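You operate a simulated robot arm through the tools that you are given. There is no shell and no other tool. Be economical: measure what you need, move in short steps, check, and stop when the job is done.

The job below is to be done with a simulated robot arm. You get a single attempt, and the scene is never put back.

## Task
Load the OAK board on the small press's lower tray and close the press.
Fine: tray in, guard down and latched before the pump starts; then CLOSE.

The check looks at the end state, three seconds after you hand in, the way a careful person would. Anything else that was tipped, shoved, dropped, spilled or broken makes it a failure.

## Robot
A 7-joint arm with a two-finger parallel gripper on a trunk, on a base that drives. Base frame: it is fixed to the floor where the robot stands at the start and does not move with it; the origin is under the middle of the robot, x ahead of it, y to its left, z up. Lengths are in m, angles in degrees, forces in N, time in s.
With the tool pointing down near the work surface it reaches from about 0.28 to 0.74 m from the robot's upright axis, wherever it stands. Its first joint turns from -115.0 to 115.0 degrees. Places, roughly: board [0.5, -1.75, 0.75]; desk clear button [0.9, -1.4, 1.3]; desk close button [1.3, -0.6, 1]; desk heat knob [1.3, -0.7, 1.2]; desk lamps button [1.1, -1.1, 1]; desk mode knob [1, -1.2, 1.2]; desk open button [1.2, -0.9, 1]; desk power knob [0.9, -1.4, 1.2]; desk pressure knob [1.2, -0.9, 1.2]; desk pump switch [1, -1.2, 1]; desk reset button [1.2, -1, 1]; desk start button [1.3, -0.7, 1]; desk stop button [0.9, -1.4, 1]; desk time knob [1.1, -1, 1.2]; desk zero button [1.3, -0.8, 1.3]; guard latch [1.2, -0.3, 1]. Payload 3.91 kg.
The TCP is the grasp point between the finger pads, 0.03 m short of the fingertips. In the tool frame z runs along the fingers and y along their closing line. Largest opening 0.11 m; finger width 0.02, thickness 0.01; the body of the gripper, 0.048 by 0.112 m, starts 0.055 m behind the TCP.
Orientation is told as [roll, pitch, yaw] about the base's x, y, z axes, in that order, counted from this pose: with the fingers straight down and closing along the base's y, the tool's x points along the base's -x, its y along +y and its z along -z.

## Interface
- The arm moves only by the tool jog_arm. Its argument "moves" is a list of rows, each a list of 7 numbers: the shift along the tool's x, y, z in m, then the turn, a rotation vector about the tool's x, y, z in rad, then the gripper command, from -1 (shut) to 1 (fully open), values between in proportion. In form: [[dx, dy, dz, rx, ry, rz, hand], ...]. A call has 1 to 12 rows; each row is the pose to reach, as a shift and turn from the pose commanded when the call began, along the tool's axes at that moment. Each row takes 0.2 s and may step no farther than 0.05 m and 8.6 degrees from the row before; otherwise, or with a gripper value out of range, the whole call is refused. A pose out of reach is approached as far as the arm can. The call stops where the force on the tool passes 40 N (or 10 N more than at its start, if that is more) or the arm is blocked; 0.2 s more then pass. The fingers move at their own pace (about 0.108 m/s each) and stop on an object; they squeeze with about 35 N. The grip force told is the motor's: it shows also when the fingers shut on nothing. Time passes only in rows, and 0.2 s behind the last, so rows that repeat a pose let the fingers close. It gives the time, the measured TCP pose, the force on the tool (base axes), the opening and the grip force at its end, in the units of the frame above (readings bear some noise), with the torque about the TCP (base axes, N m) and any sound that the robot's microphone picked up, and new pictures: "pictures" is both (left out), scene, wrist or none.
- Cameras (640 x 400 px; columns grow to the right, rows downward): "scene" is now at [0.0289, 0.1442, 1.3863]; the picture's right is [-0.10, -1.00, 0.00], its down [-0.48, 0.05, -0.88] and it looks along [0.87, -0.08, -0.48] (base axes); focal length 277 px, centre (320, 200). "wrist" rides on the gripper at [0.072, 0.017, -0.103] in the tool frame; the picture's right is [-0.23, 0.97, 0.00], its down [-0.76, -0.18, -0.62] and it looks along [-0.61, -0.14, 0.78] (tool axes); focal length 222 px, centre (320, 200). There is no depth. A picture from a camera that has moved, and an enlarged one, comes with that camera's place and axes in the base frame and with its lens.
- lift_body(by): slides the trunk up (or, below 0, down) by that many m; the arm and the scene camera ride with it, the base frame stays. It gives what a move gives, with no picture.
- roll_base(legs): drives the robot by 1 to 6 legs, each [ahead, turn to the left] in m and degrees, along the robot's own axes; the way and the turn of a leg run together, so that a leg with both is an arc; at most 1.5 m and 180 degrees a leg. The arm and the cameras ride along, it lands a little off, and it stops where it bumps. It gives what a move gives, and a new picture of the scene camera.
- aim_head(pan, tilt): turns the head with the scene camera to pan (to the left, within 155 degrees either way) and tilt (down, from -29 to 69), counted from straight ahead of the robot. It gives what a move gives, and a new picture of the scene camera.
- zoom(camera, box): a new picture of the part [left, top, right, bottom] of that camera's present view, enlarged. No time passes.
- finish_job(): hands the job in; it is judged then, once.

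Work in short steps. Places have to be worked out from the pictures, the camera data and where the tool is seen: move nearer, look again, correct. Check each grasp and each placing, and mend what went wrong. You have 120 turns and 260 pictures in all, those below and enlarged ones among them. Open the gripper and draw the arm clear of the work before you hand the job in, unless the task says otherwise; then end with one line.

The tools are called after "Request:" by a JSON object that holds its "op" and its "data". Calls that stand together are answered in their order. jog_arm: Moves the arm, as the interface text tells. Its arguments: {"type":"object","properties":{"moves":{"type":"array","items":{"type":"array","items":{"type":"number"}}},"pictures":{"type":"string","enum":["both","scene","wrist","none"]}},"required":["moves"]} The other tools are called the same way: lift_body (by) slides the trunk up or down; roll_base (legs) drives the base; aim_head (pan, tilt) turns the head that bears the scene camera; zoom (camera, box) takes an enlarged picture of a part of a camera's view; finish_job () hands the job in.

At the start:

```text
t: 0.0
eef_pos: [0.5003, 0.0521, 1.0197]
ee_rot: [0.0, 0.0, 0.0]
ft_force: [-0.1, 0.0, -0.2]
wrist_torque: [0.0, 0.04, -0.01]
gripper_width: 0.1098
grip_force: 0.0
trunk travel left (down, up): [-0.475, 0.515]
robot x, y, heading: [0.0016, -0.0038, -0.1]
head pan, tilt: [-5.5, 28.6]
```

scene: 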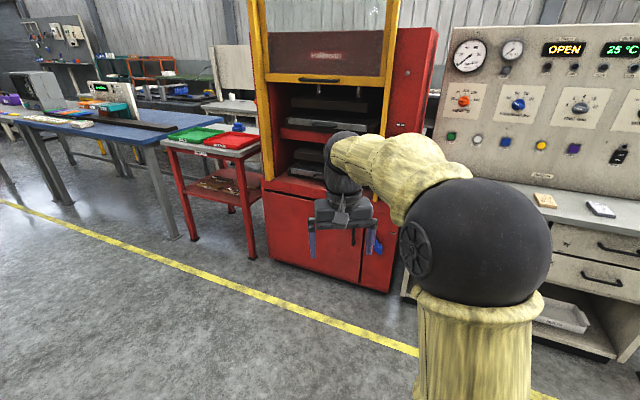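
wrist: 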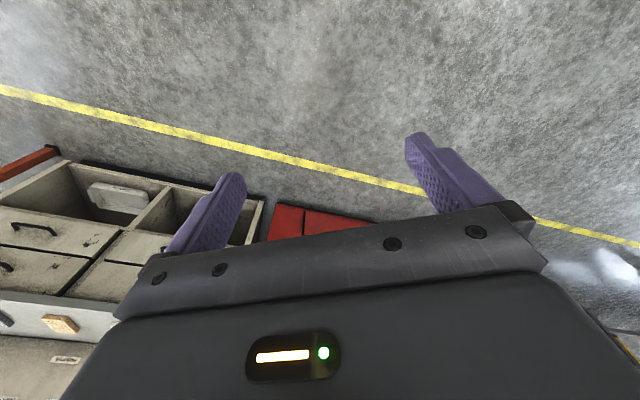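

The press is straight ahead, with its desk to the right. I'll zoom in on the press and look toward the desk and board area.

Request:
{"op": "zoom", "data": {"camera": "scene", "box": [220, 0, 460, 300]}}

Request:
{"op": "aim_head", "data": {"pan": -50, "tilt": 20}}

Request:
{"op": "aim_head", "data": {"pan": -85, "tilt": 25}}

```text
1.33 times, centred on (340, 150) of scene
camera zoom: at [0.0289, 0.1442, 1.3863], right [-0.1, -1.0, 0.0], down [-0.48, 0.05, -0.88], along [0.87, -0.08, -0.48], focal length 370 px, centre (293, 267)
```

zoom: 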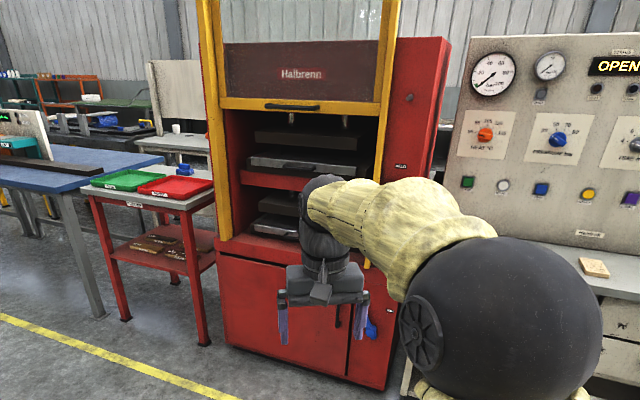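

```text
t: 1.1
eef_pos: [0.5002, 0.0524, 1.0183]
ee_rot: [0.0, 0.0, 0.1]
ft_force: [-0.3, 0.1, 0.3]
wrist_torque: [0.0, -0.03, 0.03]
gripper_width: 0.1098
grip_force: 0.0
trunk travel left (down, up): [-0.475, 0.515]
robot x, y, heading: [0.0017, -0.0015, -0.1]
head pan, tilt: [-50.0, 20.0]
camera scene: at [-0.0018, 0.0817, 1.4001], right [-0.77, -0.64, 0.0], down [-0.22, 0.26, -0.94], along [0.6, -0.72, -0.34], focal length 277 px, centre (320, 200)
```

scene: 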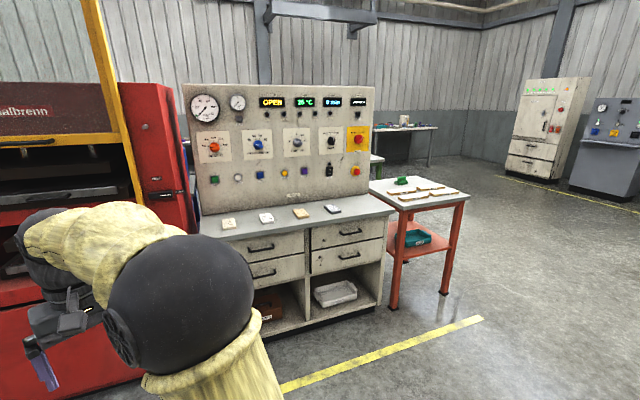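

```text
t: 2.1
eef_pos: [0.5011, 0.0526, 1.0204]
ee_rot: [-0.1, 0.1, 0.0]
ft_force: [0.0, -0.1, 0.6]
wrist_torque: [-0.01, 0.0, 0.0]
gripper_width: 0.1099
grip_force: 0.1
trunk travel left (down, up): [-0.475, 0.515]
robot x, y, heading: [0.0001, 0.0021, 0.1]
head pan, tilt: [-85.0, 25.0]
camera scene: at [-0.0536, 0.0612, 1.3921], right [-1.0, -0.09, 0.0], down [-0.04, 0.42, -0.91], along [0.08, -0.9, -0.42], focal length 277 px, centre (320, 200)
```

scene: 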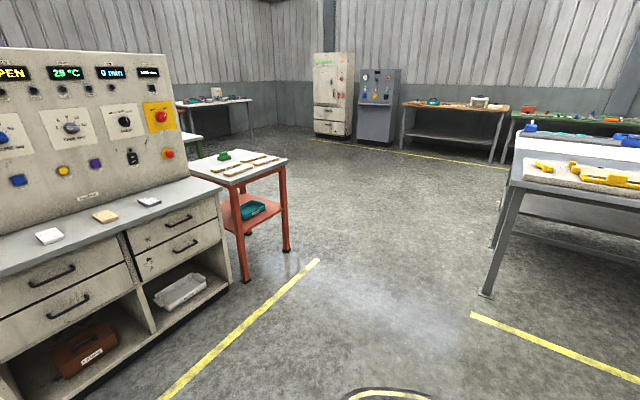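

The boards are on the small red table. I'll zoom there and on the desk.

Request:
{"op": "zoom", "data": {"camera": "scene", "box": [180, 130, 300, 205]}}

Request:
{"op": "zoom", "data": {"camera": "scene", "box": [0, 50, 200, 260]}}

Request:
{"op": "aim_head", "data": {"pan": -45, "tilt": 20}}

Request:
{"op": "zoom", "data": {"camera": "scene", "box": [140, 80, 340, 215]}}

```text
5.33 times, centred on (240, 168) of scene
camera zoom: at [-0.0536, 0.0612, 1.3921], right [-1.0, -0.09, 0.0], down [-0.04, 0.42, -0.91], along [0.08, -0.9, -0.42], focal length 1479 px, centre (747, 373)
```

zoom: 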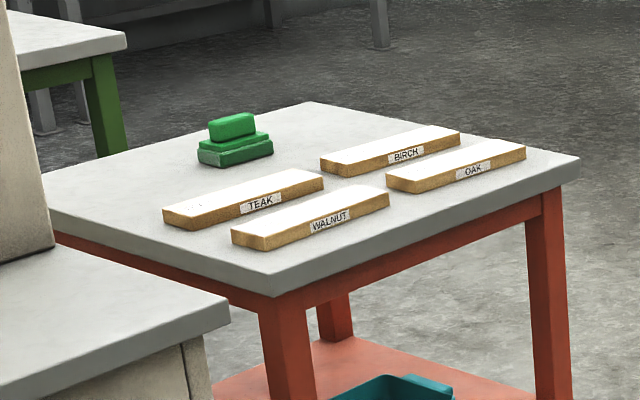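

```text
1.90 times, centred on (100, 155) of scene
camera zoom: at [-0.0536, 0.0612, 1.3921], right [-1.0, -0.09, 0.0], down [-0.04, 0.42, -0.91], along [0.08, -0.9, -0.42], focal length 528 px, centre (739, 286)
```

zoom: 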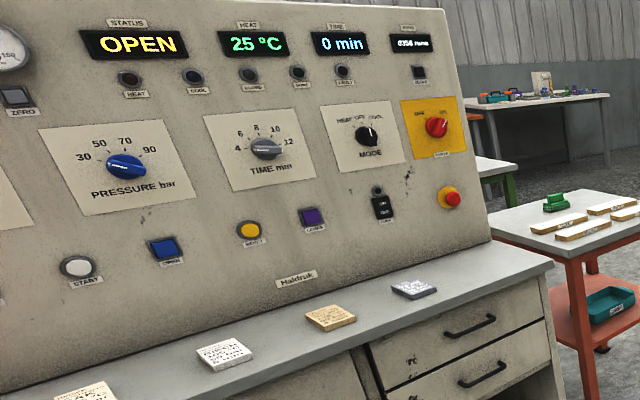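

```text
t: 3.2
eef_pos: [0.5005, 0.0529, 1.0198]
ee_rot: [0.1, 0.0, 0.0]
ft_force: [0.2, -0.1, -0.4]
wrist_torque: [0.0, -0.01, 0.01]
gripper_width: 0.1099
grip_force: 0.1
trunk travel left (down, up): [-0.475, 0.515]
robot x, y, heading: [0.001, -0.0007, 0.2]
head pan, tilt: [-45.0, 20.0]
camera scene: at [0.0041, 0.0871, 1.4001], right [-0.71, -0.71, 0.0], down [-0.24, 0.24, -0.94], along [0.66, -0.67, -0.34], focal length 277 px, centre (320, 200)
```

scene: 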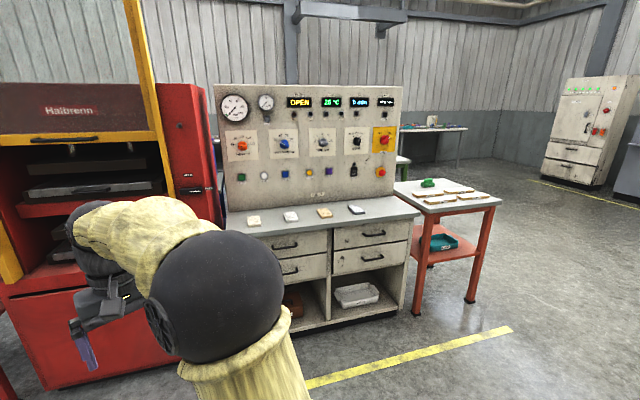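

```text
2.96 times, centred on (240, 148) of scene
camera zoom: at [0.0041, 0.0871, 1.4001], right [-0.71, -0.71, 0.0], down [-0.24, 0.24, -0.94], along [0.66, -0.67, -0.34], focal length 822 px, centre (557, 356)
```

zoom: 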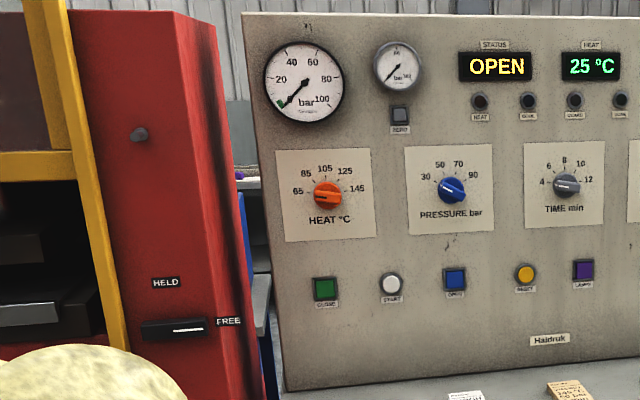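

OAK is the near-right board, around (0.55,-2.0). I'll drive down past the desk and face the table.

Request:
{"op": "roll_base", "data": {"legs": [[0, -90], [1.5, 0], [0, 50]]}}

Request:
{"op": "aim_head", "data": {"pan": 0, "tilt": 35}}

Request:
{"op": "aim_head", "data": {"pan": 50, "tilt": 20}}

Request:
{"op": "zoom", "data": {"camera": "scene", "box": [160, 50, 480, 250]}}

```text
t: 16.7
eef_pos: [0.3843, -1.787, 1.0195]
ee_rot: [0.0, 0.0, -41.2]
ft_force: [-0.6, -0.6, -0.8]
wrist_torque: [0.02, -0.02, -0.03]
gripper_width: 0.1098
grip_force: 0.0
trunk travel left (down, up): [-0.475, 0.515]
robot x, y, heading: [-0.0268, -1.4936, -41.2]
head pan, tilt: [-45.0, 20.0]
camera scene: at [0.0337, -1.4344, 1.4002], right [-1.0, -0.07, 0.0], down [-0.02, 0.34, -0.94], along [0.06, -0.94, -0.34], focal length 277 px, centre (320, 200)
```

scene: 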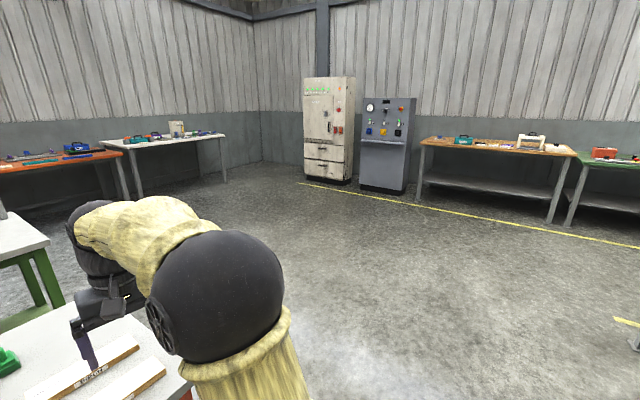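

```text
t: 17.8
eef_pos: [0.384, -1.7856, 1.0203]
ee_rot: [0.1, 0.0, -41.1]
ft_force: [-0.3, -0.5, -0.4]
wrist_torque: [-0.02, -0.01, 0.0]
gripper_width: 0.1102
grip_force: 0.1
trunk travel left (down, up): [-0.475, 0.515]
robot x, y, heading: [-0.0241, -1.4917, -41.0]
head pan, tilt: [0.0, 35.0]
camera scene: at [0.0937, -1.3994, 1.3763], right [-0.66, -0.75, 0.0], down [-0.43, 0.38, -0.82], along [0.62, -0.54, -0.57], focal length 277 px, centre (320, 200)
```

scene: 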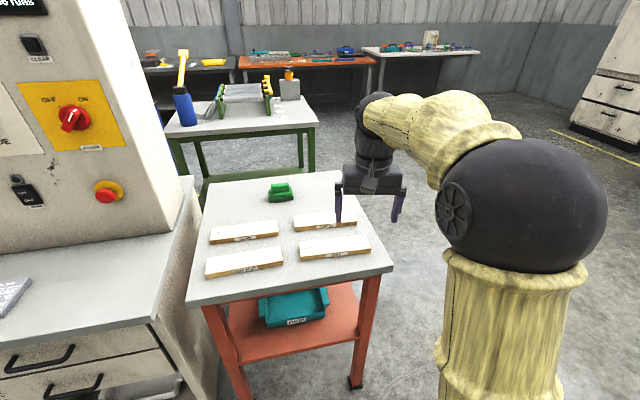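

```text
t: 19.0
eef_pos: [0.3856, -1.786, 1.02]
ee_rot: [0.0, -0.2, -41.2]
ft_force: [0.5, -0.9, -0.6]
wrist_torque: [-0.01, -0.04, 0.04]
gripper_width: 0.1101
grip_force: 0.0
trunk travel left (down, up): [-0.475, 0.515]
robot x, y, heading: [-0.027, -1.4959, -40.9]
head pan, tilt: [50.0, 20.0]
camera scene: at [0.1194, -1.3271, 1.4001], right [0.15, -0.99, 0.0], down [-0.34, -0.05, -0.94], along [0.93, 0.14, -0.34], focal length 277 px, centre (320, 200)
```

scene: 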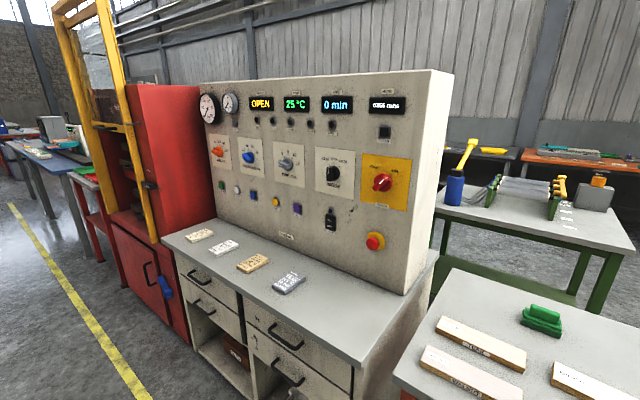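

```text
2.00 times, centred on (320, 150) of scene
camera zoom: at [0.1194, -1.3271, 1.4001], right [0.15, -0.99, 0.0], down [-0.34, -0.05, -0.94], along [0.93, 0.14, -0.34], focal length 555 px, centre (320, 300)
```

zoom: 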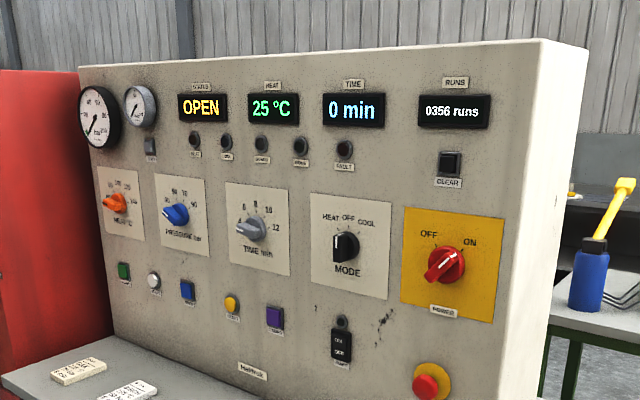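

Let me zoom in on the power, mode and pump controls and on the cards.

Request:
{"op": "zoom", "data": {"camera": "scene", "box": [310, 140, 420, 260]}}

Request:
{"op": "zoom", "data": {"camera": "scene", "box": [170, 220, 310, 300]}}

Request:
{"op": "aim_head", "data": {"pan": 5, "tilt": 35}}

Request:
{"op": "zoom", "data": {"camera": "scene", "box": [200, 160, 440, 310]}}

```text
3.33 times, centred on (365, 200) of scene
camera zoom: at [0.1194, -1.3271, 1.4001], right [0.15, -0.99, 0.0], down [-0.34, -0.05, -0.94], along [0.93, 0.14, -0.34], focal length 924 px, centre (170, 200)
```

zoom: 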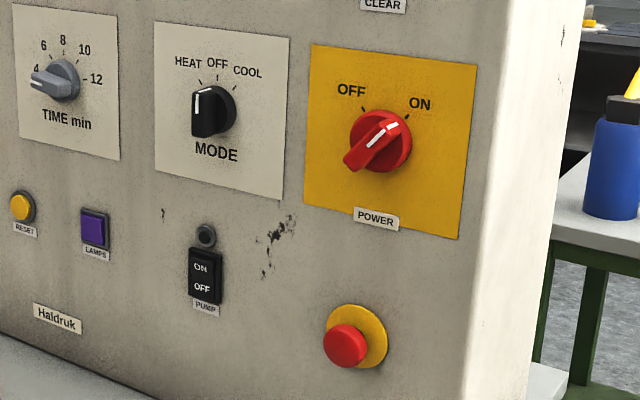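

```text
4.57 times, centred on (240, 260) of scene
camera zoom: at [0.1194, -1.3271, 1.4001], right [0.15, -0.99, 0.0], down [-0.34, -0.05, -0.94], along [0.93, 0.14, -0.34], focal length 1268 px, centre (686, -74)
```

zoom: 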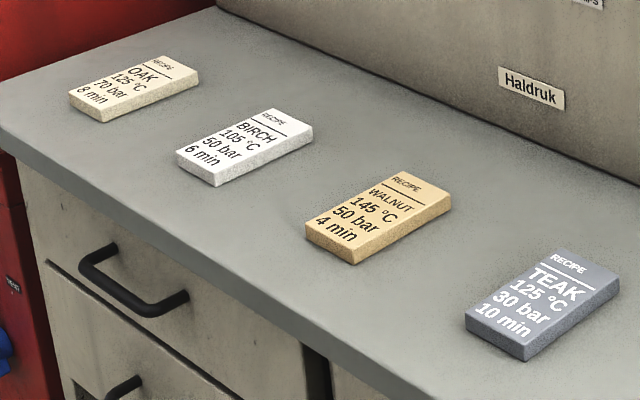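

```text
t: 20.1
eef_pos: [0.385, -1.786, 1.0203]
ee_rot: [0.0, 0.1, -41.3]
ft_force: [-0.5, -0.7, -0.1]
wrist_torque: [0.01, 0.01, -0.01]
gripper_width: 0.11
grip_force: 0.0
trunk travel left (down, up): [-0.475, 0.515]
robot x, y, heading: [-0.0238, -1.498, -41.1]
head pan, tilt: [5.0, 35.0]
camera scene: at [0.0986, -1.3933, 1.3763], right [-0.59, -0.81, 0.0], down [-0.46, 0.34, -0.82], along [0.66, -0.48, -0.57], focal length 277 px, centre (320, 200)
```

scene: 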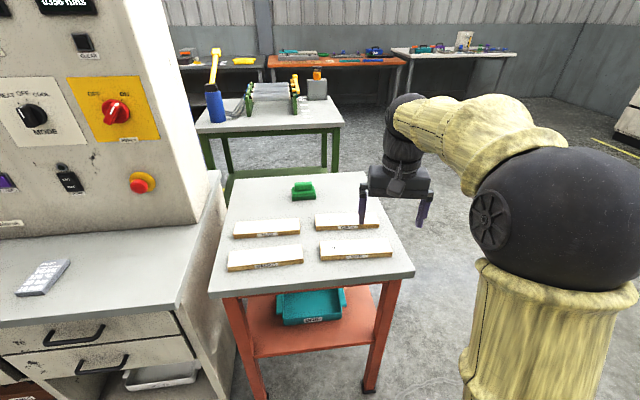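

```text
2.67 times, centred on (320, 235) of scene
camera zoom: at [0.0986, -1.3933, 1.3763], right [-0.59, -0.81, 0.0], down [-0.46, 0.34, -0.82], along [0.66, -0.48, -0.57], focal length 740 px, centre (320, 107)
```

zoom: 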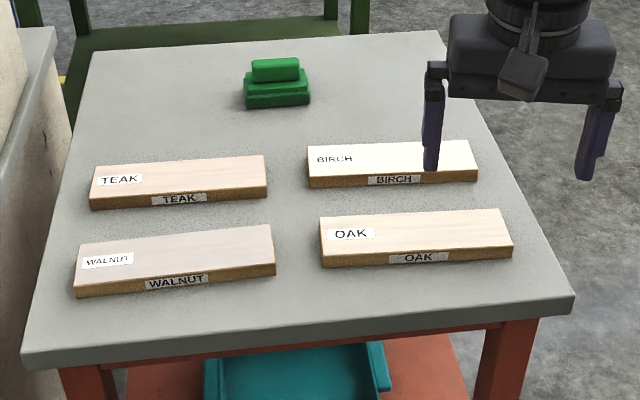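

Power is on, mode HEAT, pump off; OAK is the near-right board. Before picking I'll scout the press's trays so I choose the right grasp.

Request:
{"op": "roll_base", "data": {"legs": [[0, 131], [1.5, 0], [0, -60]]}}

Request:
{"op": "aim_head", "data": {"pan": -28, "tilt": 25}}

```text
t: 35.8
eef_pos: [0.3269, 0.3166, 1.0204]
ee_rot: [0.0, 0.0, 31.7]
ft_force: [-1.2, -0.6, -0.4]
wrist_torque: [0.02, -0.02, 0.02]
gripper_width: 0.11
grip_force: 0.1
trunk travel left (down, up): [-0.475, 0.515]
robot x, y, heading: [-0.0747, 0.0089, 32.0]
head pan, tilt: [5.0, 35.0]
camera scene: at [-0.1353, 0.1613, 1.3763], right [0.6, -0.8, 0.0], down [-0.46, -0.34, -0.82], along [0.66, 0.49, -0.57], focal length 277 px, centre (320, 200)
```

scene: 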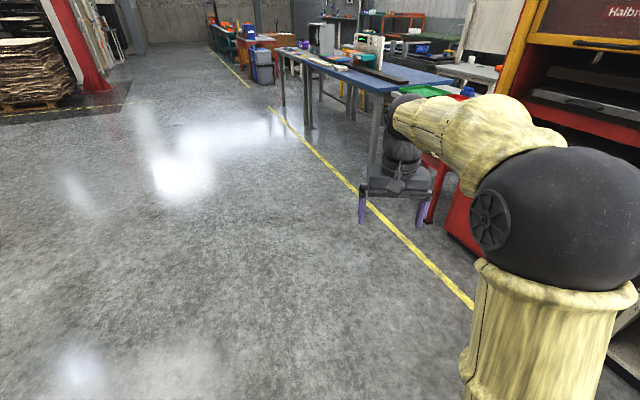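

```text
t: 36.7
eef_pos: [0.3265, 0.3178, 1.0195]
ee_rot: [0.0, 0.0, 31.6]
ft_force: [-0.2, -0.3, -0.4]
wrist_torque: [0.01, 0.02, 0.01]
gripper_width: 0.1101
grip_force: 0.0
trunk travel left (down, up): [-0.475, 0.515]
robot x, y, heading: [-0.0744, 0.0114, 31.8]
head pan, tilt: [-28.0, 25.0]
camera scene: at [-0.114, 0.1147, 1.392], right [0.06, -1.0, 0.0], down [-0.42, -0.03, -0.91], along [0.9, 0.06, -0.42], focal length 277 px, centre (320, 200)
```

scene: 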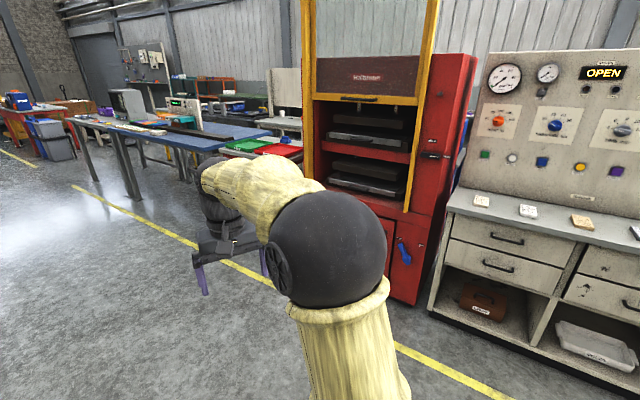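

Request:
{"op": "zoom", "data": {"camera": "scene", "box": [300, 70, 480, 220]}}

Request:
{"op": "zoom", "data": {"camera": "scene", "box": [320, 90, 420, 210]}}

```text
2.67 times, centred on (390, 145) of scene
camera zoom: at [-0.114, 0.1147, 1.392], right [0.06, -1.0, 0.0], down [-0.42, -0.03, -0.91], along [0.9, 0.06, -0.42], focal length 740 px, centre (133, 347)
```

zoom: 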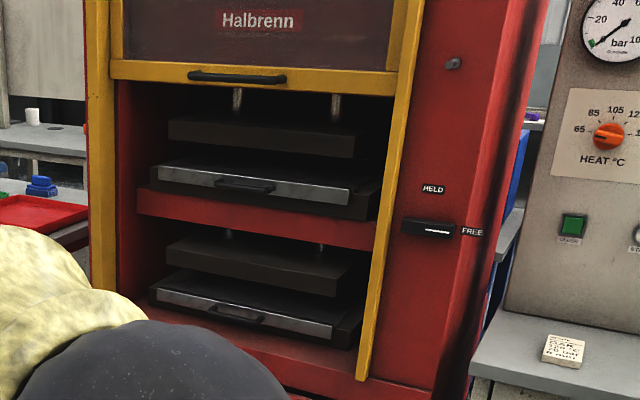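

```text
3.33 times, centred on (370, 150) of scene
camera zoom: at [-0.114, 0.1147, 1.392], right [0.06, -1.0, 0.0], down [-0.42, -0.03, -0.91], along [0.9, 0.06, -0.42], focal length 924 px, centre (153, 367)
```

zoom: 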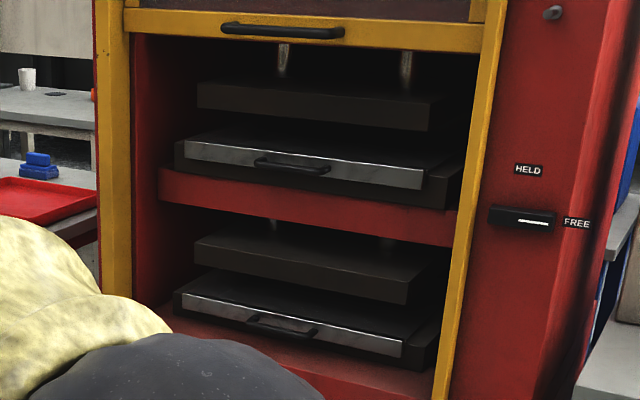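

The trays have handles and pull out; the guard is a vertical slide with a handle, and the latch lever currently points to FREE. The press faces roughly heading -30°. I'll turn the gripper horizontal here (clear space) so it can grip the bar handles.

Request:
{"op": "jog_arm", "data": {"moves": [[0, 0, 0, 0, -0.143, 0, 1], [0, 0, 0, 0, -0.286, 0, 1], [0, 0, 0, 0, -0.428, 0, 1], [0, 0, 0, 0, -0.571, 0, 1], [0, 0, 0, 0, -0.714, 0, 1], [0, 0, 0, 0, -0.857, 0, 1], [0, 0, 0, 0, -1.0, 0, 1], [0, 0, 0, 0, -1.142, 0, 1], [0, 0, 0, 0, -1.285, 0, 1], [0, 0, 0, 0, -1.428, 0, 1], [0, 0, 0, 0, -1.571, 0, 1]], "pictures": "none"}}

Request:
{"op": "jog_arm", "data": {"moves": [[0, 0, 0, 0, 0, 0.143, 1], [0, 0, 0, 0, 0, 0.286, 1], [0, 0, 0, 0, 0, 0.428, 1], [0, 0, 0, 0, 0, 0.571, 1], [0, 0, 0, 0, 0, 0.714, 1], [0, 0, 0, 0, 0, 0.857, 1], [0, 0, 0, 0, 0, 1.0, 1], [0, 0, 0, 0, 0, 1.142, 1], [0, 0, 0, 0, 0, 1.285, 1], [0, 0, 0, 0, 0, 1.428, 1], [0, 0, 0, 0, 0, 1.571, 1]]}}

```text
t: 39.1
eef_pos: [0.3314, 0.3225, 1.0228]
ee_rot: [36.9, -90.0, -5.2]
ft_force: [2.2, -2.0, -0.1]
wrist_torque: [0.02, -0.02, 0.22]
gripper_width: 0.11
grip_force: 0.0
out of reach, approached as far as the arm can: row 7, 8, 11
trunk travel left (down, up): [-0.475, 0.515]
robot x, y, heading: [-0.0689, 0.0112, 31.7]
head pan, tilt: [-28.0, 25.0]
```

```text
t: 41.5
eef_pos: [0.3312, 0.3208, 1.0243]
ee_rot: [90.0, 0.2, -58.3]
ft_force: [-0.5, 0.4, 0.2]
wrist_torque: [0.03, -0.04, 0.01]
gripper_width: 0.1099
grip_force: 0.1
trunk travel left (down, up): [-0.475, 0.515]
robot x, y, heading: [-0.0729, 0.0092, 31.6]
head pan, tilt: [-28.0, 25.0]
camera scene: at [-0.114, 0.1146, 1.3921], right [0.06, -1.0, 0.0], down [-0.42, -0.03, -0.91], along [0.9, 0.06, -0.42], focal length 277 px, centre (320, 200)
camera wrist: at [0.2044, 0.3281, 1.0417], right [0.12, -0.2, 0.97], down [-0.13, -0.98, -0.18], along [0.98, -0.11, -0.14], focal length 222 px, centre (320, 200)
```

scene: 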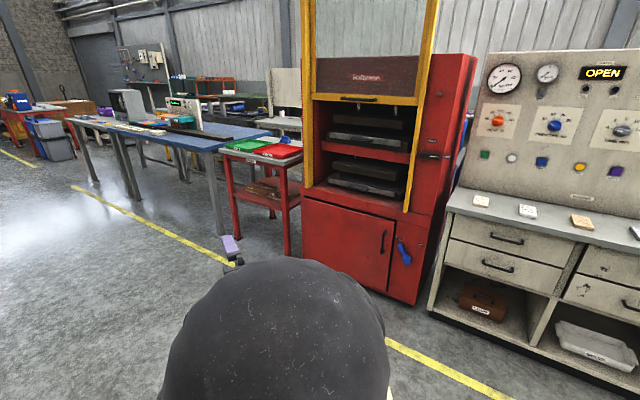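
wrist: 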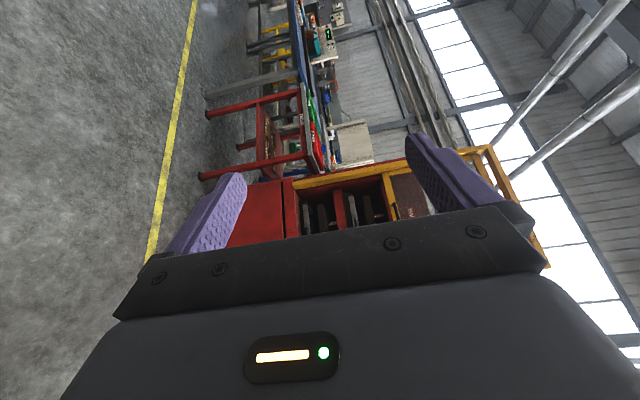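

The gripper is horizontal with fingers closing vertically. With the press now unobstructed, I zoom for geometry.

Request:
{"op": "zoom", "data": {"camera": "scene", "box": [290, 80, 450, 180]}}

Request:
{"op": "zoom", "data": {"camera": "scene", "box": [290, 180, 450, 310]}}

```text
4.00 times, centred on (370, 130) of scene
camera zoom: at [-0.114, 0.1146, 1.3921], right [0.06, -1.0, 0.0], down [-0.42, -0.03, -0.91], along [0.9, 0.06, -0.42], focal length 1109 px, centre (120, 480)
```

zoom: 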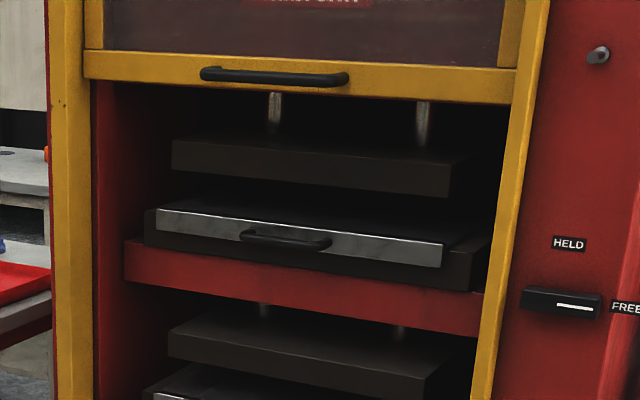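

```text
3.08 times, centred on (370, 245) of scene
camera zoom: at [-0.114, 0.1146, 1.3921], right [0.06, -1.0, 0.0], down [-0.42, -0.03, -0.91], along [0.9, 0.06, -0.42], focal length 853 px, centre (166, 62)
```

zoom: 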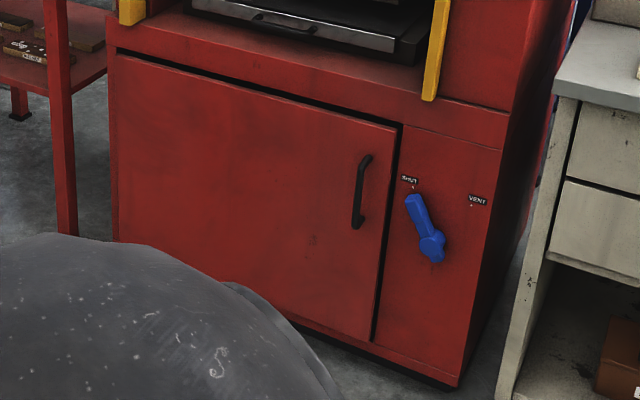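

I estimate: press axis heading ≈ -28°, front plane ~1.3 m out, lower handle around (1.49,-0.02,0.72). I drive onto the press axis at a safe distance and lower the trunk.

Request:
{"op": "roll_base", "data": {"legs": [[0, -6.1], [0.87, 0], [0, -53.6]]}}

Request:
{"op": "lift_body", "data": {"by": -0.27}}

Request:
{"op": "aim_head", "data": {"pan": 0, "tilt": 20}}

Request:
{"op": "jog_arm", "data": {"moves": [[0, 0, 0, 0, 0, 0, 1]], "pictures": "wrist"}}

```text
t: 49.0
eef_pos: [1.1836, 0.1816, 1.0241]
ee_rot: [90.0, 0.0, -118.6]
ft_force: [0.2, -0.4, 0.1]
wrist_torque: [0.0, -0.01, 0.0]
gripper_width: 0.1099
grip_force: 0.1
trunk travel left (down, up): [-0.475, 0.515]
robot x, y, heading: [0.7103, 0.3786, -28.8]
head pan, tilt: [-28.0, 25.0]
camera scene: at [0.7812, 0.4639, 1.3921], right [-0.84, -0.55, 0.0], down [-0.23, 0.35, -0.91], along [0.5, -0.76, -0.42], focal length 277 px, centre (320, 200)
```

scene: 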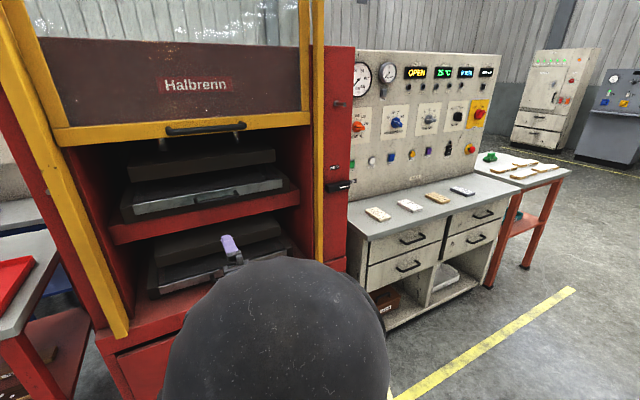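

```text
t: 51.8
eef_pos: [1.183, 0.1823, 0.7553]
ee_rot: [90.0, 0.0, -118.6]
ft_force: [-0.1, -0.8, 0.4]
wrist_torque: [0.03, 0.0, -0.01]
gripper_width: 0.1101
grip_force: 0.0
trunk travel left (down, up): [-0.205, 0.785]
robot x, y, heading: [0.7105, 0.3789, -28.8]
head pan, tilt: [-28.0, 25.0]
```

```text
t: 52.7
eef_pos: [1.1821, 0.1815, 0.7552]
ee_rot: [89.9, 0.1, -118.5]
ft_force: [0.2, 0.3, -0.1]
wrist_torque: [0.0, 0.0, -0.01]
gripper_width: 0.1099
grip_force: 0.0
trunk travel left (down, up): [-0.205, 0.785]
robot x, y, heading: [0.7115, 0.3794, -28.6]
head pan, tilt: [0.0, 20.0]
camera scene: at [0.8122, 0.4962, 1.1301], right [-0.48, -0.88, 0.0], down [-0.3, 0.16, -0.94], along [0.82, -0.45, -0.34], focal length 277 px, centre (320, 200)
```

scene: 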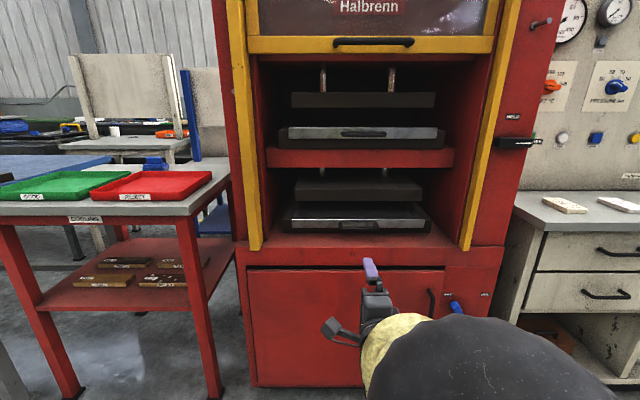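

```text
t: 53.1
eef_pos: [1.1833, 0.1822, 0.7537]
ee_rot: [90.0, -0.1, -118.5]
ft_force: [-0.2, -0.5, -0.5]
wrist_torque: [-0.03, 0.02, -0.02]
gripper_width: 0.1098
grip_force: 0.1
trunk travel left (down, up): [-0.205, 0.785]
robot x, y, heading: [0.7115, 0.3771, -28.7]
head pan, tilt: [0.0, 20.0]
camera wrist: at [1.1261, 0.294, 0.7716], right [-0.11, -0.2, 0.97], down [-0.91, -0.37, -0.18], along [0.4, -0.91, -0.14], focal length 222 px, centre (320, 200)
```

wrist: 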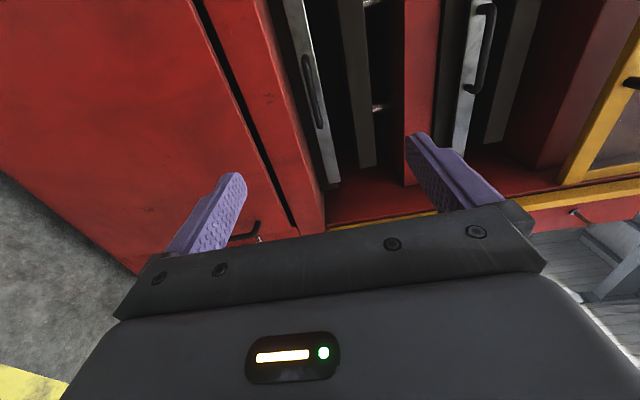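

Horizontal edges look level, so heading is aligned. Zooming for the handle position.

Request:
{"op": "zoom", "data": {"camera": "scene", "box": [240, 150, 480, 300]}}

Request:
{"op": "zoom", "data": {"camera": "scene", "box": [240, 10, 560, 170]}}

```text
2.67 times, centred on (360, 225) of scene
camera zoom: at [0.8123, 0.4962, 1.1302], right [-0.48, -0.88, 0.0], down [-0.3, 0.16, -0.94], along [0.82, -0.45, -0.34], focal length 740 px, centre (213, 133)
```

zoom: 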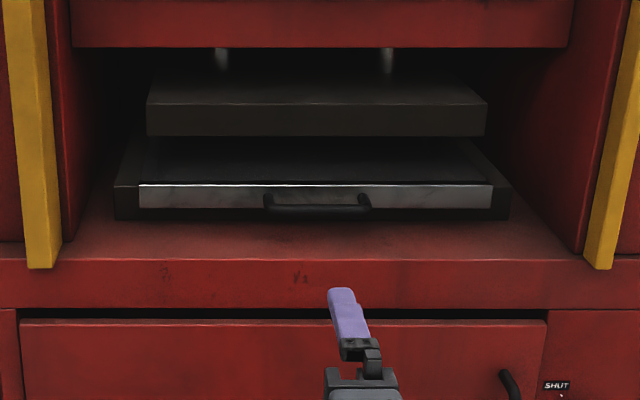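

```text
2.00 times, centred on (400, 90) of scene
camera zoom: at [0.8123, 0.4962, 1.1302], right [-0.48, -0.88, 0.0], down [-0.3, 0.16, -0.94], along [0.82, -0.45, -0.34], focal length 555 px, centre (160, 420)
```

zoom: 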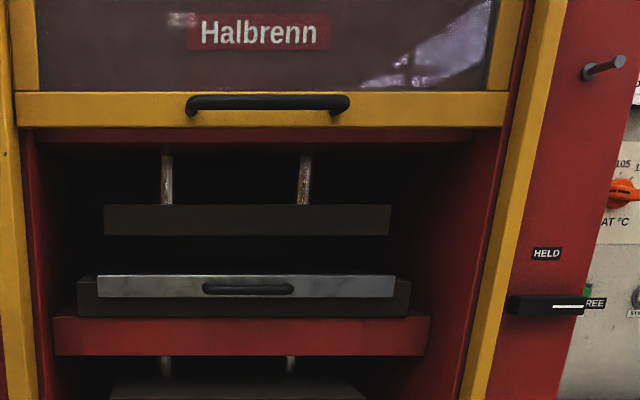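

Estimates from the two views disagree a little; I'll zoom the wrist view.

Request:
{"op": "zoom", "data": {"camera": "wrist", "box": [240, 0, 440, 240]}}

```text
1.67 times, centred on (340, 120) of wrist
camera zoom: at [1.1261, 0.294, 0.7716], right [-0.11, -0.2, 0.97], down [-0.91, -0.37, -0.18], along [0.4, -0.91, -0.14], focal length 370 px, centre (287, 333)
```

zoom: 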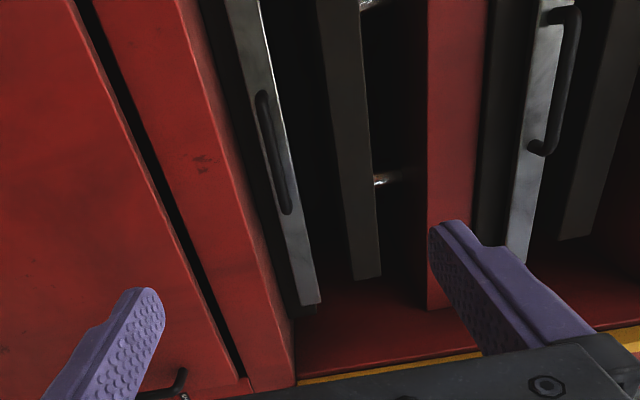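

Triangulating both cameras puts the lower handle ~0.33 m ahead of the TCP, 2.5 cm right, 2 cm lower. I drive ahead 0.18 m, narrow the gripper to ~4 cm, correct laterally and look again.

Request:
{"op": "roll_base", "data": {"legs": [[0.18, 0]]}}

Request:
{"op": "jog_arm", "data": {"moves": [[-0.024, -0.015, 0, 0, 0, 0, -0.2], [-0.024, -0.015, 0, 0, 0, 0, -0.2]]}}

Request:
{"op": "zoom", "data": {"camera": "scene", "box": [240, 160, 480, 310]}}

Request:
{"op": "zoom", "data": {"camera": "wrist", "box": [240, 0, 440, 240]}}

```text
t: 54.6
eef_pos: [1.3431, 0.0904, 0.7542]
ee_rot: [90.0, 0.0, -118.9]
ft_force: [0.0, 0.2, -0.6]
wrist_torque: [-0.06, 0.0, -0.01]
gripper_width: 0.1101
grip_force: 0.0
trunk travel left (down, up): [-0.205, 0.785]
robot x, y, heading: [0.8698, 0.2909, -29.0]
head pan, tilt: [0.0, 20.0]
camera scene: at [0.9742, 0.407, 1.1302], right [-0.48, -0.88, 0.0], down [-0.3, 0.17, -0.94], along [0.82, -0.45, -0.34], focal length 277 px, centre (320, 200)
```

scene: 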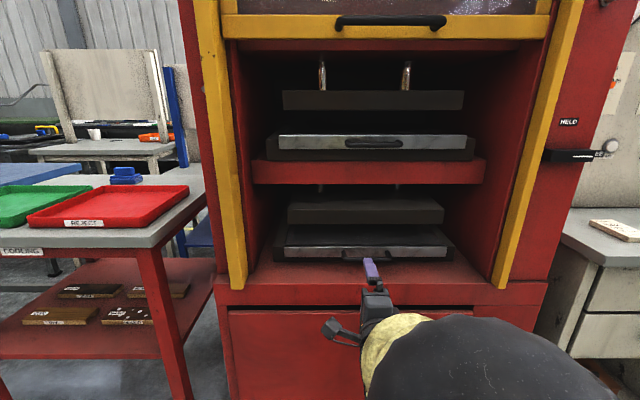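

```text
t: 55.2
eef_pos: [1.3402, 0.0651, 0.7451]
ee_rot: [90.0, 0.0, -118.9]
ft_force: [0.1, 0.0, 0.0]
wrist_torque: [-0.01, 0.02, 0.01]
gripper_width: 0.044
grip_force: 0.1
out of reach, approached as far as the arm can: row 1, 2
trunk travel left (down, up): [-0.205, 0.785]
robot x, y, heading: [0.8712, 0.2893, -29.0]
head pan, tilt: [0.0, 20.0]
camera scene: at [0.9742, 0.407, 1.1301], right [-0.48, -0.88, 0.0], down [-0.3, 0.17, -0.94], along [0.82, -0.45, -0.34], focal length 277 px, centre (320, 200)
camera wrist: at [1.2836, 0.1783, 0.7619], right [-0.11, -0.2, 0.97], down [-0.91, -0.37, -0.18], along [0.39, -0.91, -0.14], focal length 222 px, centre (320, 200)
```

scene: 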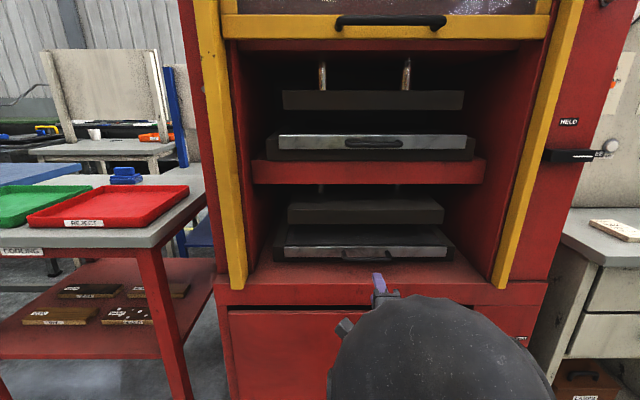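
wrist: 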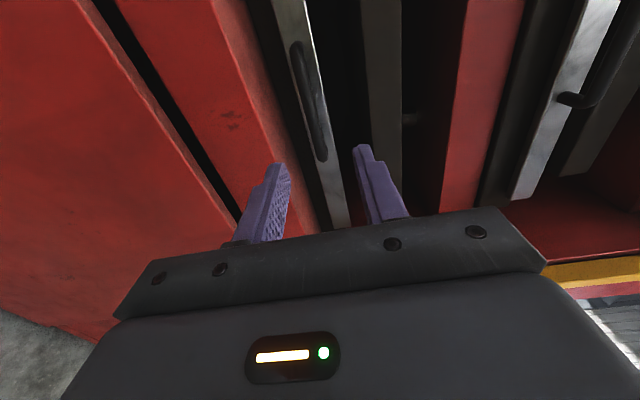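

```text
2.67 times, centred on (360, 235) of scene
camera zoom: at [0.9742, 0.407, 1.1301], right [-0.48, -0.88, 0.0], down [-0.3, 0.17, -0.94], along [0.82, -0.45, -0.34], focal length 740 px, centre (213, 107)
```

zoom: 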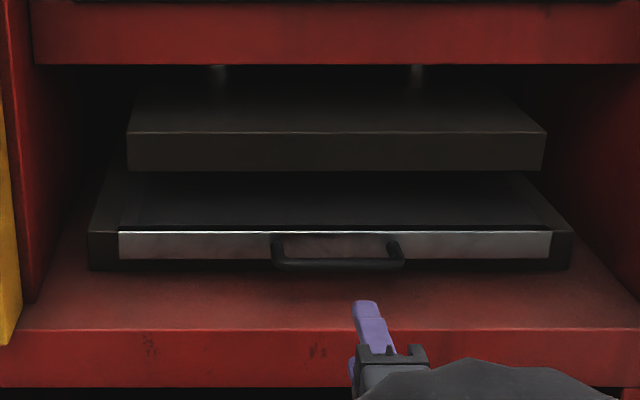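

```text
1.67 times, centred on (340, 120) of wrist
camera zoom: at [1.2836, 0.1783, 0.7619], right [-0.11, -0.2, 0.97], down [-0.91, -0.37, -0.18], along [0.39, -0.91, -0.14], focal length 370 px, centre (287, 333)
```

zoom: 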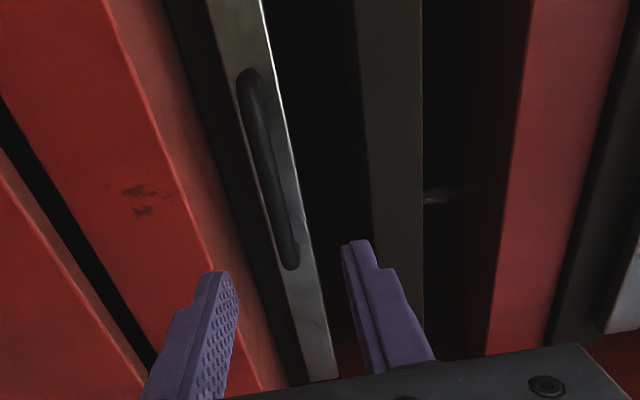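

Handle bar computed at ~0.147 m ahead, z≈0.736, laterally aligned. I lower the trunk 8 mm, narrow to ~3.3 cm and extend forward 0.11.

Request:
{"op": "lift_body", "data": {"by": -0.008}}

Request:
{"op": "jog_arm", "data": {"moves": [[0, 0, 0.02, 0, 0, 0, -0.4], [0, 0, 0.05, 0, 0, 0, -0.4], [0, 0, 0.08, 0, 0, 0, -0.4], [0, 0, 0.11, 0, 0, 0, -0.4]]}}

Request:
{"op": "zoom", "data": {"camera": "wrist", "box": [240, 0, 440, 240]}}

```text
t: 55.8
eef_pos: [1.3392, 0.0659, 0.7365]
ee_rot: [89.9, 0.0, -119.0]
ft_force: [-0.6, 0.7, -1.0]
wrist_torque: [0.03, 0.03, 0.0]
gripper_width: 0.0441
grip_force: 0.0
trunk travel left (down, up): [-0.197, 0.793]
robot x, y, heading: [0.8693, 0.2903, -29.1]
head pan, tilt: [0.0, 20.0]
```

```text
t: 56.8
eef_pos: [1.4022, 0.0508, 0.7758]
ee_rot: [89.8, 0.0, -118.8]
ft_force: [0.8, 0.3, 0.8]
wrist_torque: [-0.01, 0.01, 0.03]
gripper_width: 0.0328
grip_force: 0.0
out of reach, approached as far as the arm can: row 2, 3, 4
trunk travel left (down, up): [-0.197, 0.793]
robot x, y, heading: [0.872, 0.2905, -28.9]
head pan, tilt: [0.0, 20.0]
camera scene: at [0.9742, 0.407, 1.1221], right [-0.48, -0.88, 0.0], down [-0.3, 0.17, -0.94], along [0.82, -0.45, -0.34], focal length 277 px, centre (320, 200)
camera wrist: at [1.3465, 0.1612, 0.7926], right [-0.11, -0.2, 0.97], down [-0.91, -0.36, -0.18], along [0.39, -0.91, -0.14], focal length 222 px, centre (320, 200)
```

scene: 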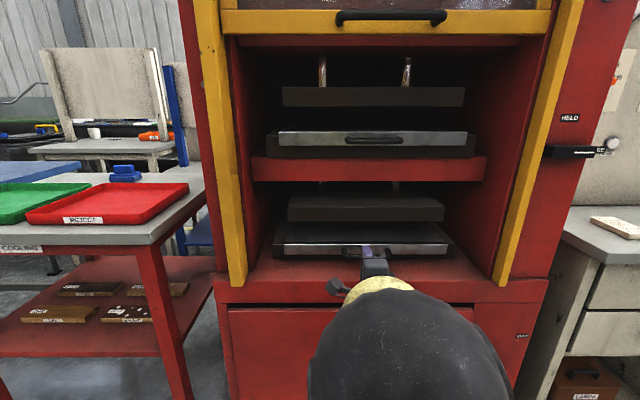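
wrist: 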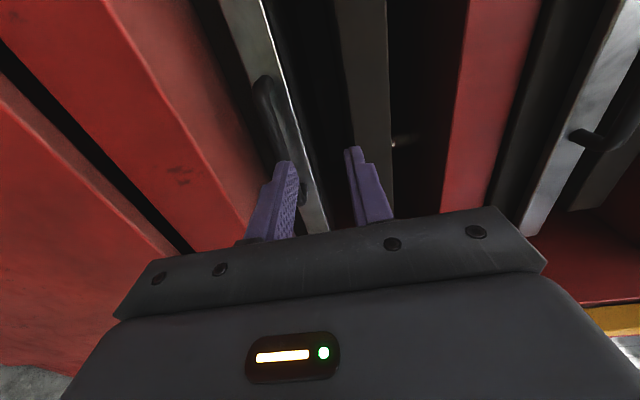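

```text
1.67 times, centred on (340, 120) of wrist
camera zoom: at [1.3465, 0.1612, 0.7926], right [-0.11, -0.2, 0.97], down [-0.91, -0.36, -0.18], along [0.39, -0.91, -0.14], focal length 370 px, centre (287, 333)
```

zoom: 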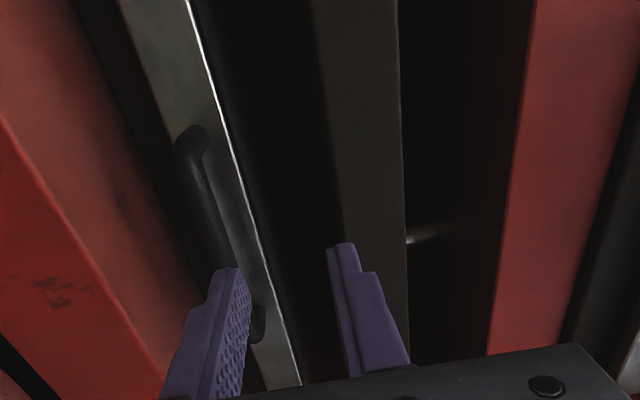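

The arm hits its limit in this posture (it rose to 0.776). I retract, then lower the trunk so the arm works relatively higher.

Request:
{"op": "jog_arm", "data": {"moves": [[0, 0.02, -0.04, 0, 0, 0, -0.4], [0, 0.05, -0.08, 0, 0, 0, -0.4], [0, 0.08, -0.11, 0, 0, 0, -0.4], [0, 0.12, -0.11, 0, 0, 0, -0.4]], "pictures": "none"}}

Request:
{"op": "lift_body", "data": {"by": -0.12}}

Request:
{"op": "jog_arm", "data": {"moves": [[0, 0, 0.03, 0, 0, 0, -0.4], [0, 0, 0.06, 0, 0, 0, -0.4]]}}

```text
t: 58.0
eef_pos: [1.2276, -0.0493, 0.8635]
ee_rot: [87.6, -3.2, -143.4]
ft_force: [0.0, 0.0, 0.2]
wrist_torque: [0.0, 0.02, -0.02]
gripper_width: 0.0329
grip_force: 0.0
out of reach, approached as far as the arm can: row 4
trunk travel left (down, up): [-0.197, 0.793]
robot x, y, heading: [0.8746, 0.2863, -28.9]
head pan, tilt: [0.0, 20.0]
stopped in row 4: the arm was blocked; the commanded pose is now the measured one
```

```text
t: 59.5
eef_pos: [1.2302, -0.0526, 0.7396]
ee_rot: [87.1, -3.2, -143.4]
ft_force: [-0.3, 0.2, 0.1]
wrist_torque: [-0.05, 0.02, -0.01]
gripper_width: 0.0329
grip_force: 0.0
trunk travel left (down, up): [-0.077, 0.913]
robot x, y, heading: [0.8756, 0.2878, -28.8]
head pan, tilt: [0.0, 20.0]
```

```text
t: 60.1
eef_pos: [1.2651, -0.0983, 0.743]
ee_rot: [87.8, -3.1, -143.4]
ft_force: [0.1, 1.4, 0.2]
wrist_torque: [0.0, 0.0, 0.01]
gripper_width: 0.0328
grip_force: 0.0
trunk travel left (down, up): [-0.077, 0.913]
robot x, y, heading: [0.873, 0.2895, -29.3]
head pan, tilt: [0.0, 20.0]
camera scene: at [0.9739, 0.4072, 1.0021], right [-0.48, -0.88, 0.0], down [-0.3, 0.17, -0.94], along [0.82, -0.45, -0.34], focal length 277 px, centre (320, 200)
camera wrist: at [1.2625, 0.0265, 0.7596], right [-0.12, -0.13, 0.98], down [-0.99, 0.05, -0.11], along [-0.03, -0.99, -0.14], focal length 222 px, centre (320, 200)
```

scene: 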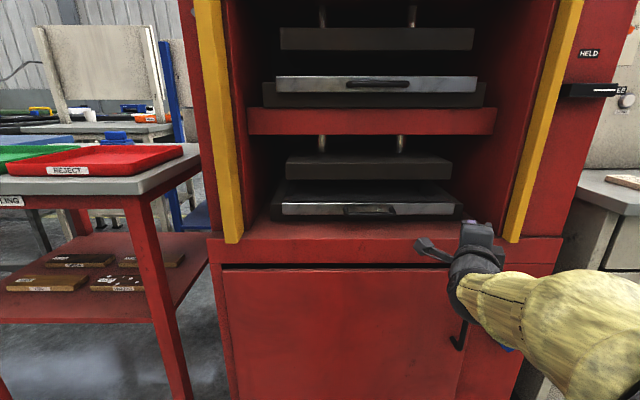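
wrist: 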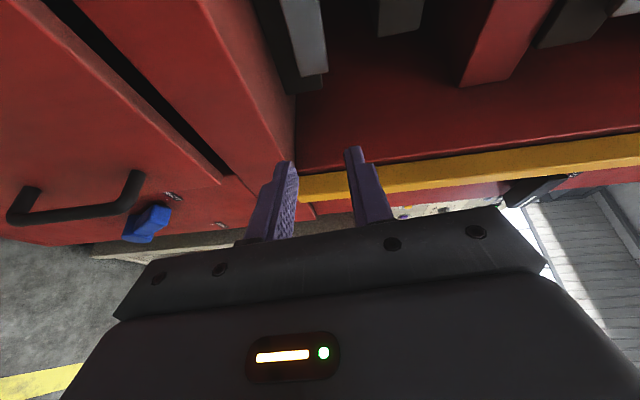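

The arm reconfigured and swung right (no contact force). I back the base off, then restore the tool heading and lateral position.

Request:
{"op": "roll_base", "data": {"legs": [[-0.2, 0]]}}

Request:
{"op": "jog_arm", "data": {"moves": [[0.04, 0, -0.018, 0, 0.107, 0, -0.4], [0.08, 0, -0.037, 0, 0.213, 0, -0.4], [0.12, 0, -0.055, 0, 0.32, 0, -0.4], [0.164, 0, -0.074, 0, 0.426, 0, -0.4], [0.164, 0, -0.074, 0, 0.426, 0, -0.4]]}}

```text
t: 61.7
eef_pos: [1.0908, 0.0018, 0.742]
ee_rot: [87.6, -3.1, -143.1]
ft_force: [1.2, 0.9, 0.2]
wrist_torque: [-0.03, 0.01, -0.03]
gripper_width: 0.0332
grip_force: 0.1
trunk travel left (down, up): [-0.077, 0.913]
robot x, y, heading: [0.7003, 0.3877, -28.6]
head pan, tilt: [0.0, 20.0]
camera scene: at [0.7958, 0.5051, 1.0022], right [-0.48, -0.88, 0.0], down [-0.3, 0.16, -0.94], along [0.83, -0.45, -0.34], focal length 277 px, centre (320, 200)
```

scene: 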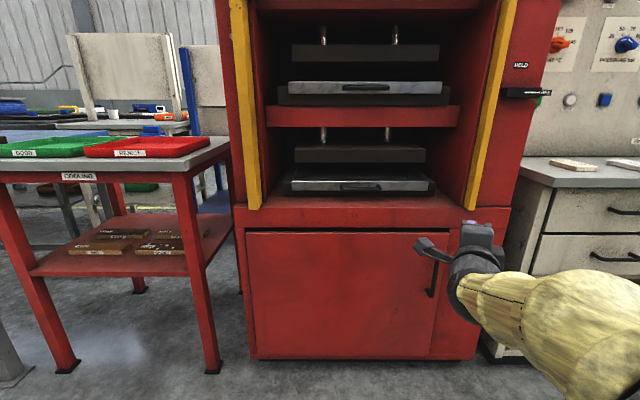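

```text
t: 62.9
eef_pos: [1.1814, 0.1574, 0.7361]
ee_rot: [86.7, -1.9, -118.5]
ft_force: [0.3, -1.0, 0.3]
wrist_torque: [-0.05, 0.01, 0.01]
gripper_width: 0.0329
grip_force: 0.0
trunk travel left (down, up): [-0.077, 0.913]
robot x, y, heading: [0.6914, 0.3872, -28.6]
head pan, tilt: [0.0, 20.0]
camera scene: at [0.7958, 0.5051, 1.0022], right [-0.48, -0.88, 0.0], down [-0.3, 0.16, -0.94], along [0.83, -0.45, -0.34], focal length 277 px, centre (320, 200)
camera wrist: at [1.1258, 0.2698, 0.757], right [-0.04, -0.2, 0.98], down [-0.92, -0.37, -0.12], along [0.38, -0.91, -0.17], focal length 222 px, centre (320, 200)
```

scene: 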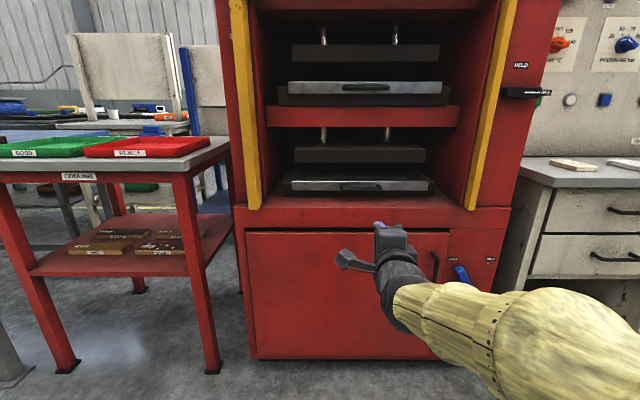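
wrist: 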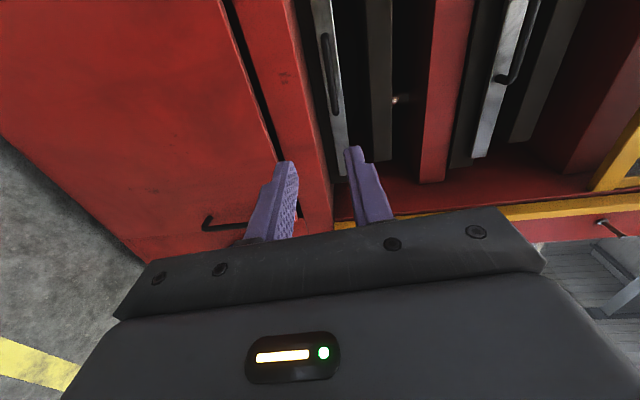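

Now the arm is in a better configuration and nearly aligned; handle is ~0.325 m ahead. I level the tool and test forward reach by 0.1 m in free space.

Request:
{"op": "jog_arm", "data": {"moves": [[0, 0, 0.03, -0.05, 0, 0.033, -0.4], [0, 0, 0.06, -0.05, 0, 0.033, -0.4], [0, 0, 0.1, -0.05, 0, 0.033, -0.4], [0, 0, 0.14, -0.05, 0, 0.033, -0.4]], "pictures": "none"}}

```text
t: 63.9
eef_pos: [1.2999, 0.0903, 0.7287]
ee_rot: [89.5, 0.0, -118.7]
ft_force: [0.1, 0.2, 0.0]
wrist_torque: [0.06, 0.07, 0.0]
gripper_width: 0.0331
grip_force: 0.0
trunk travel left (down, up): [-0.077, 0.913]
robot x, y, heading: [0.697, 0.3898, -28.7]
head pan, tilt: [0.0, 20.0]
```

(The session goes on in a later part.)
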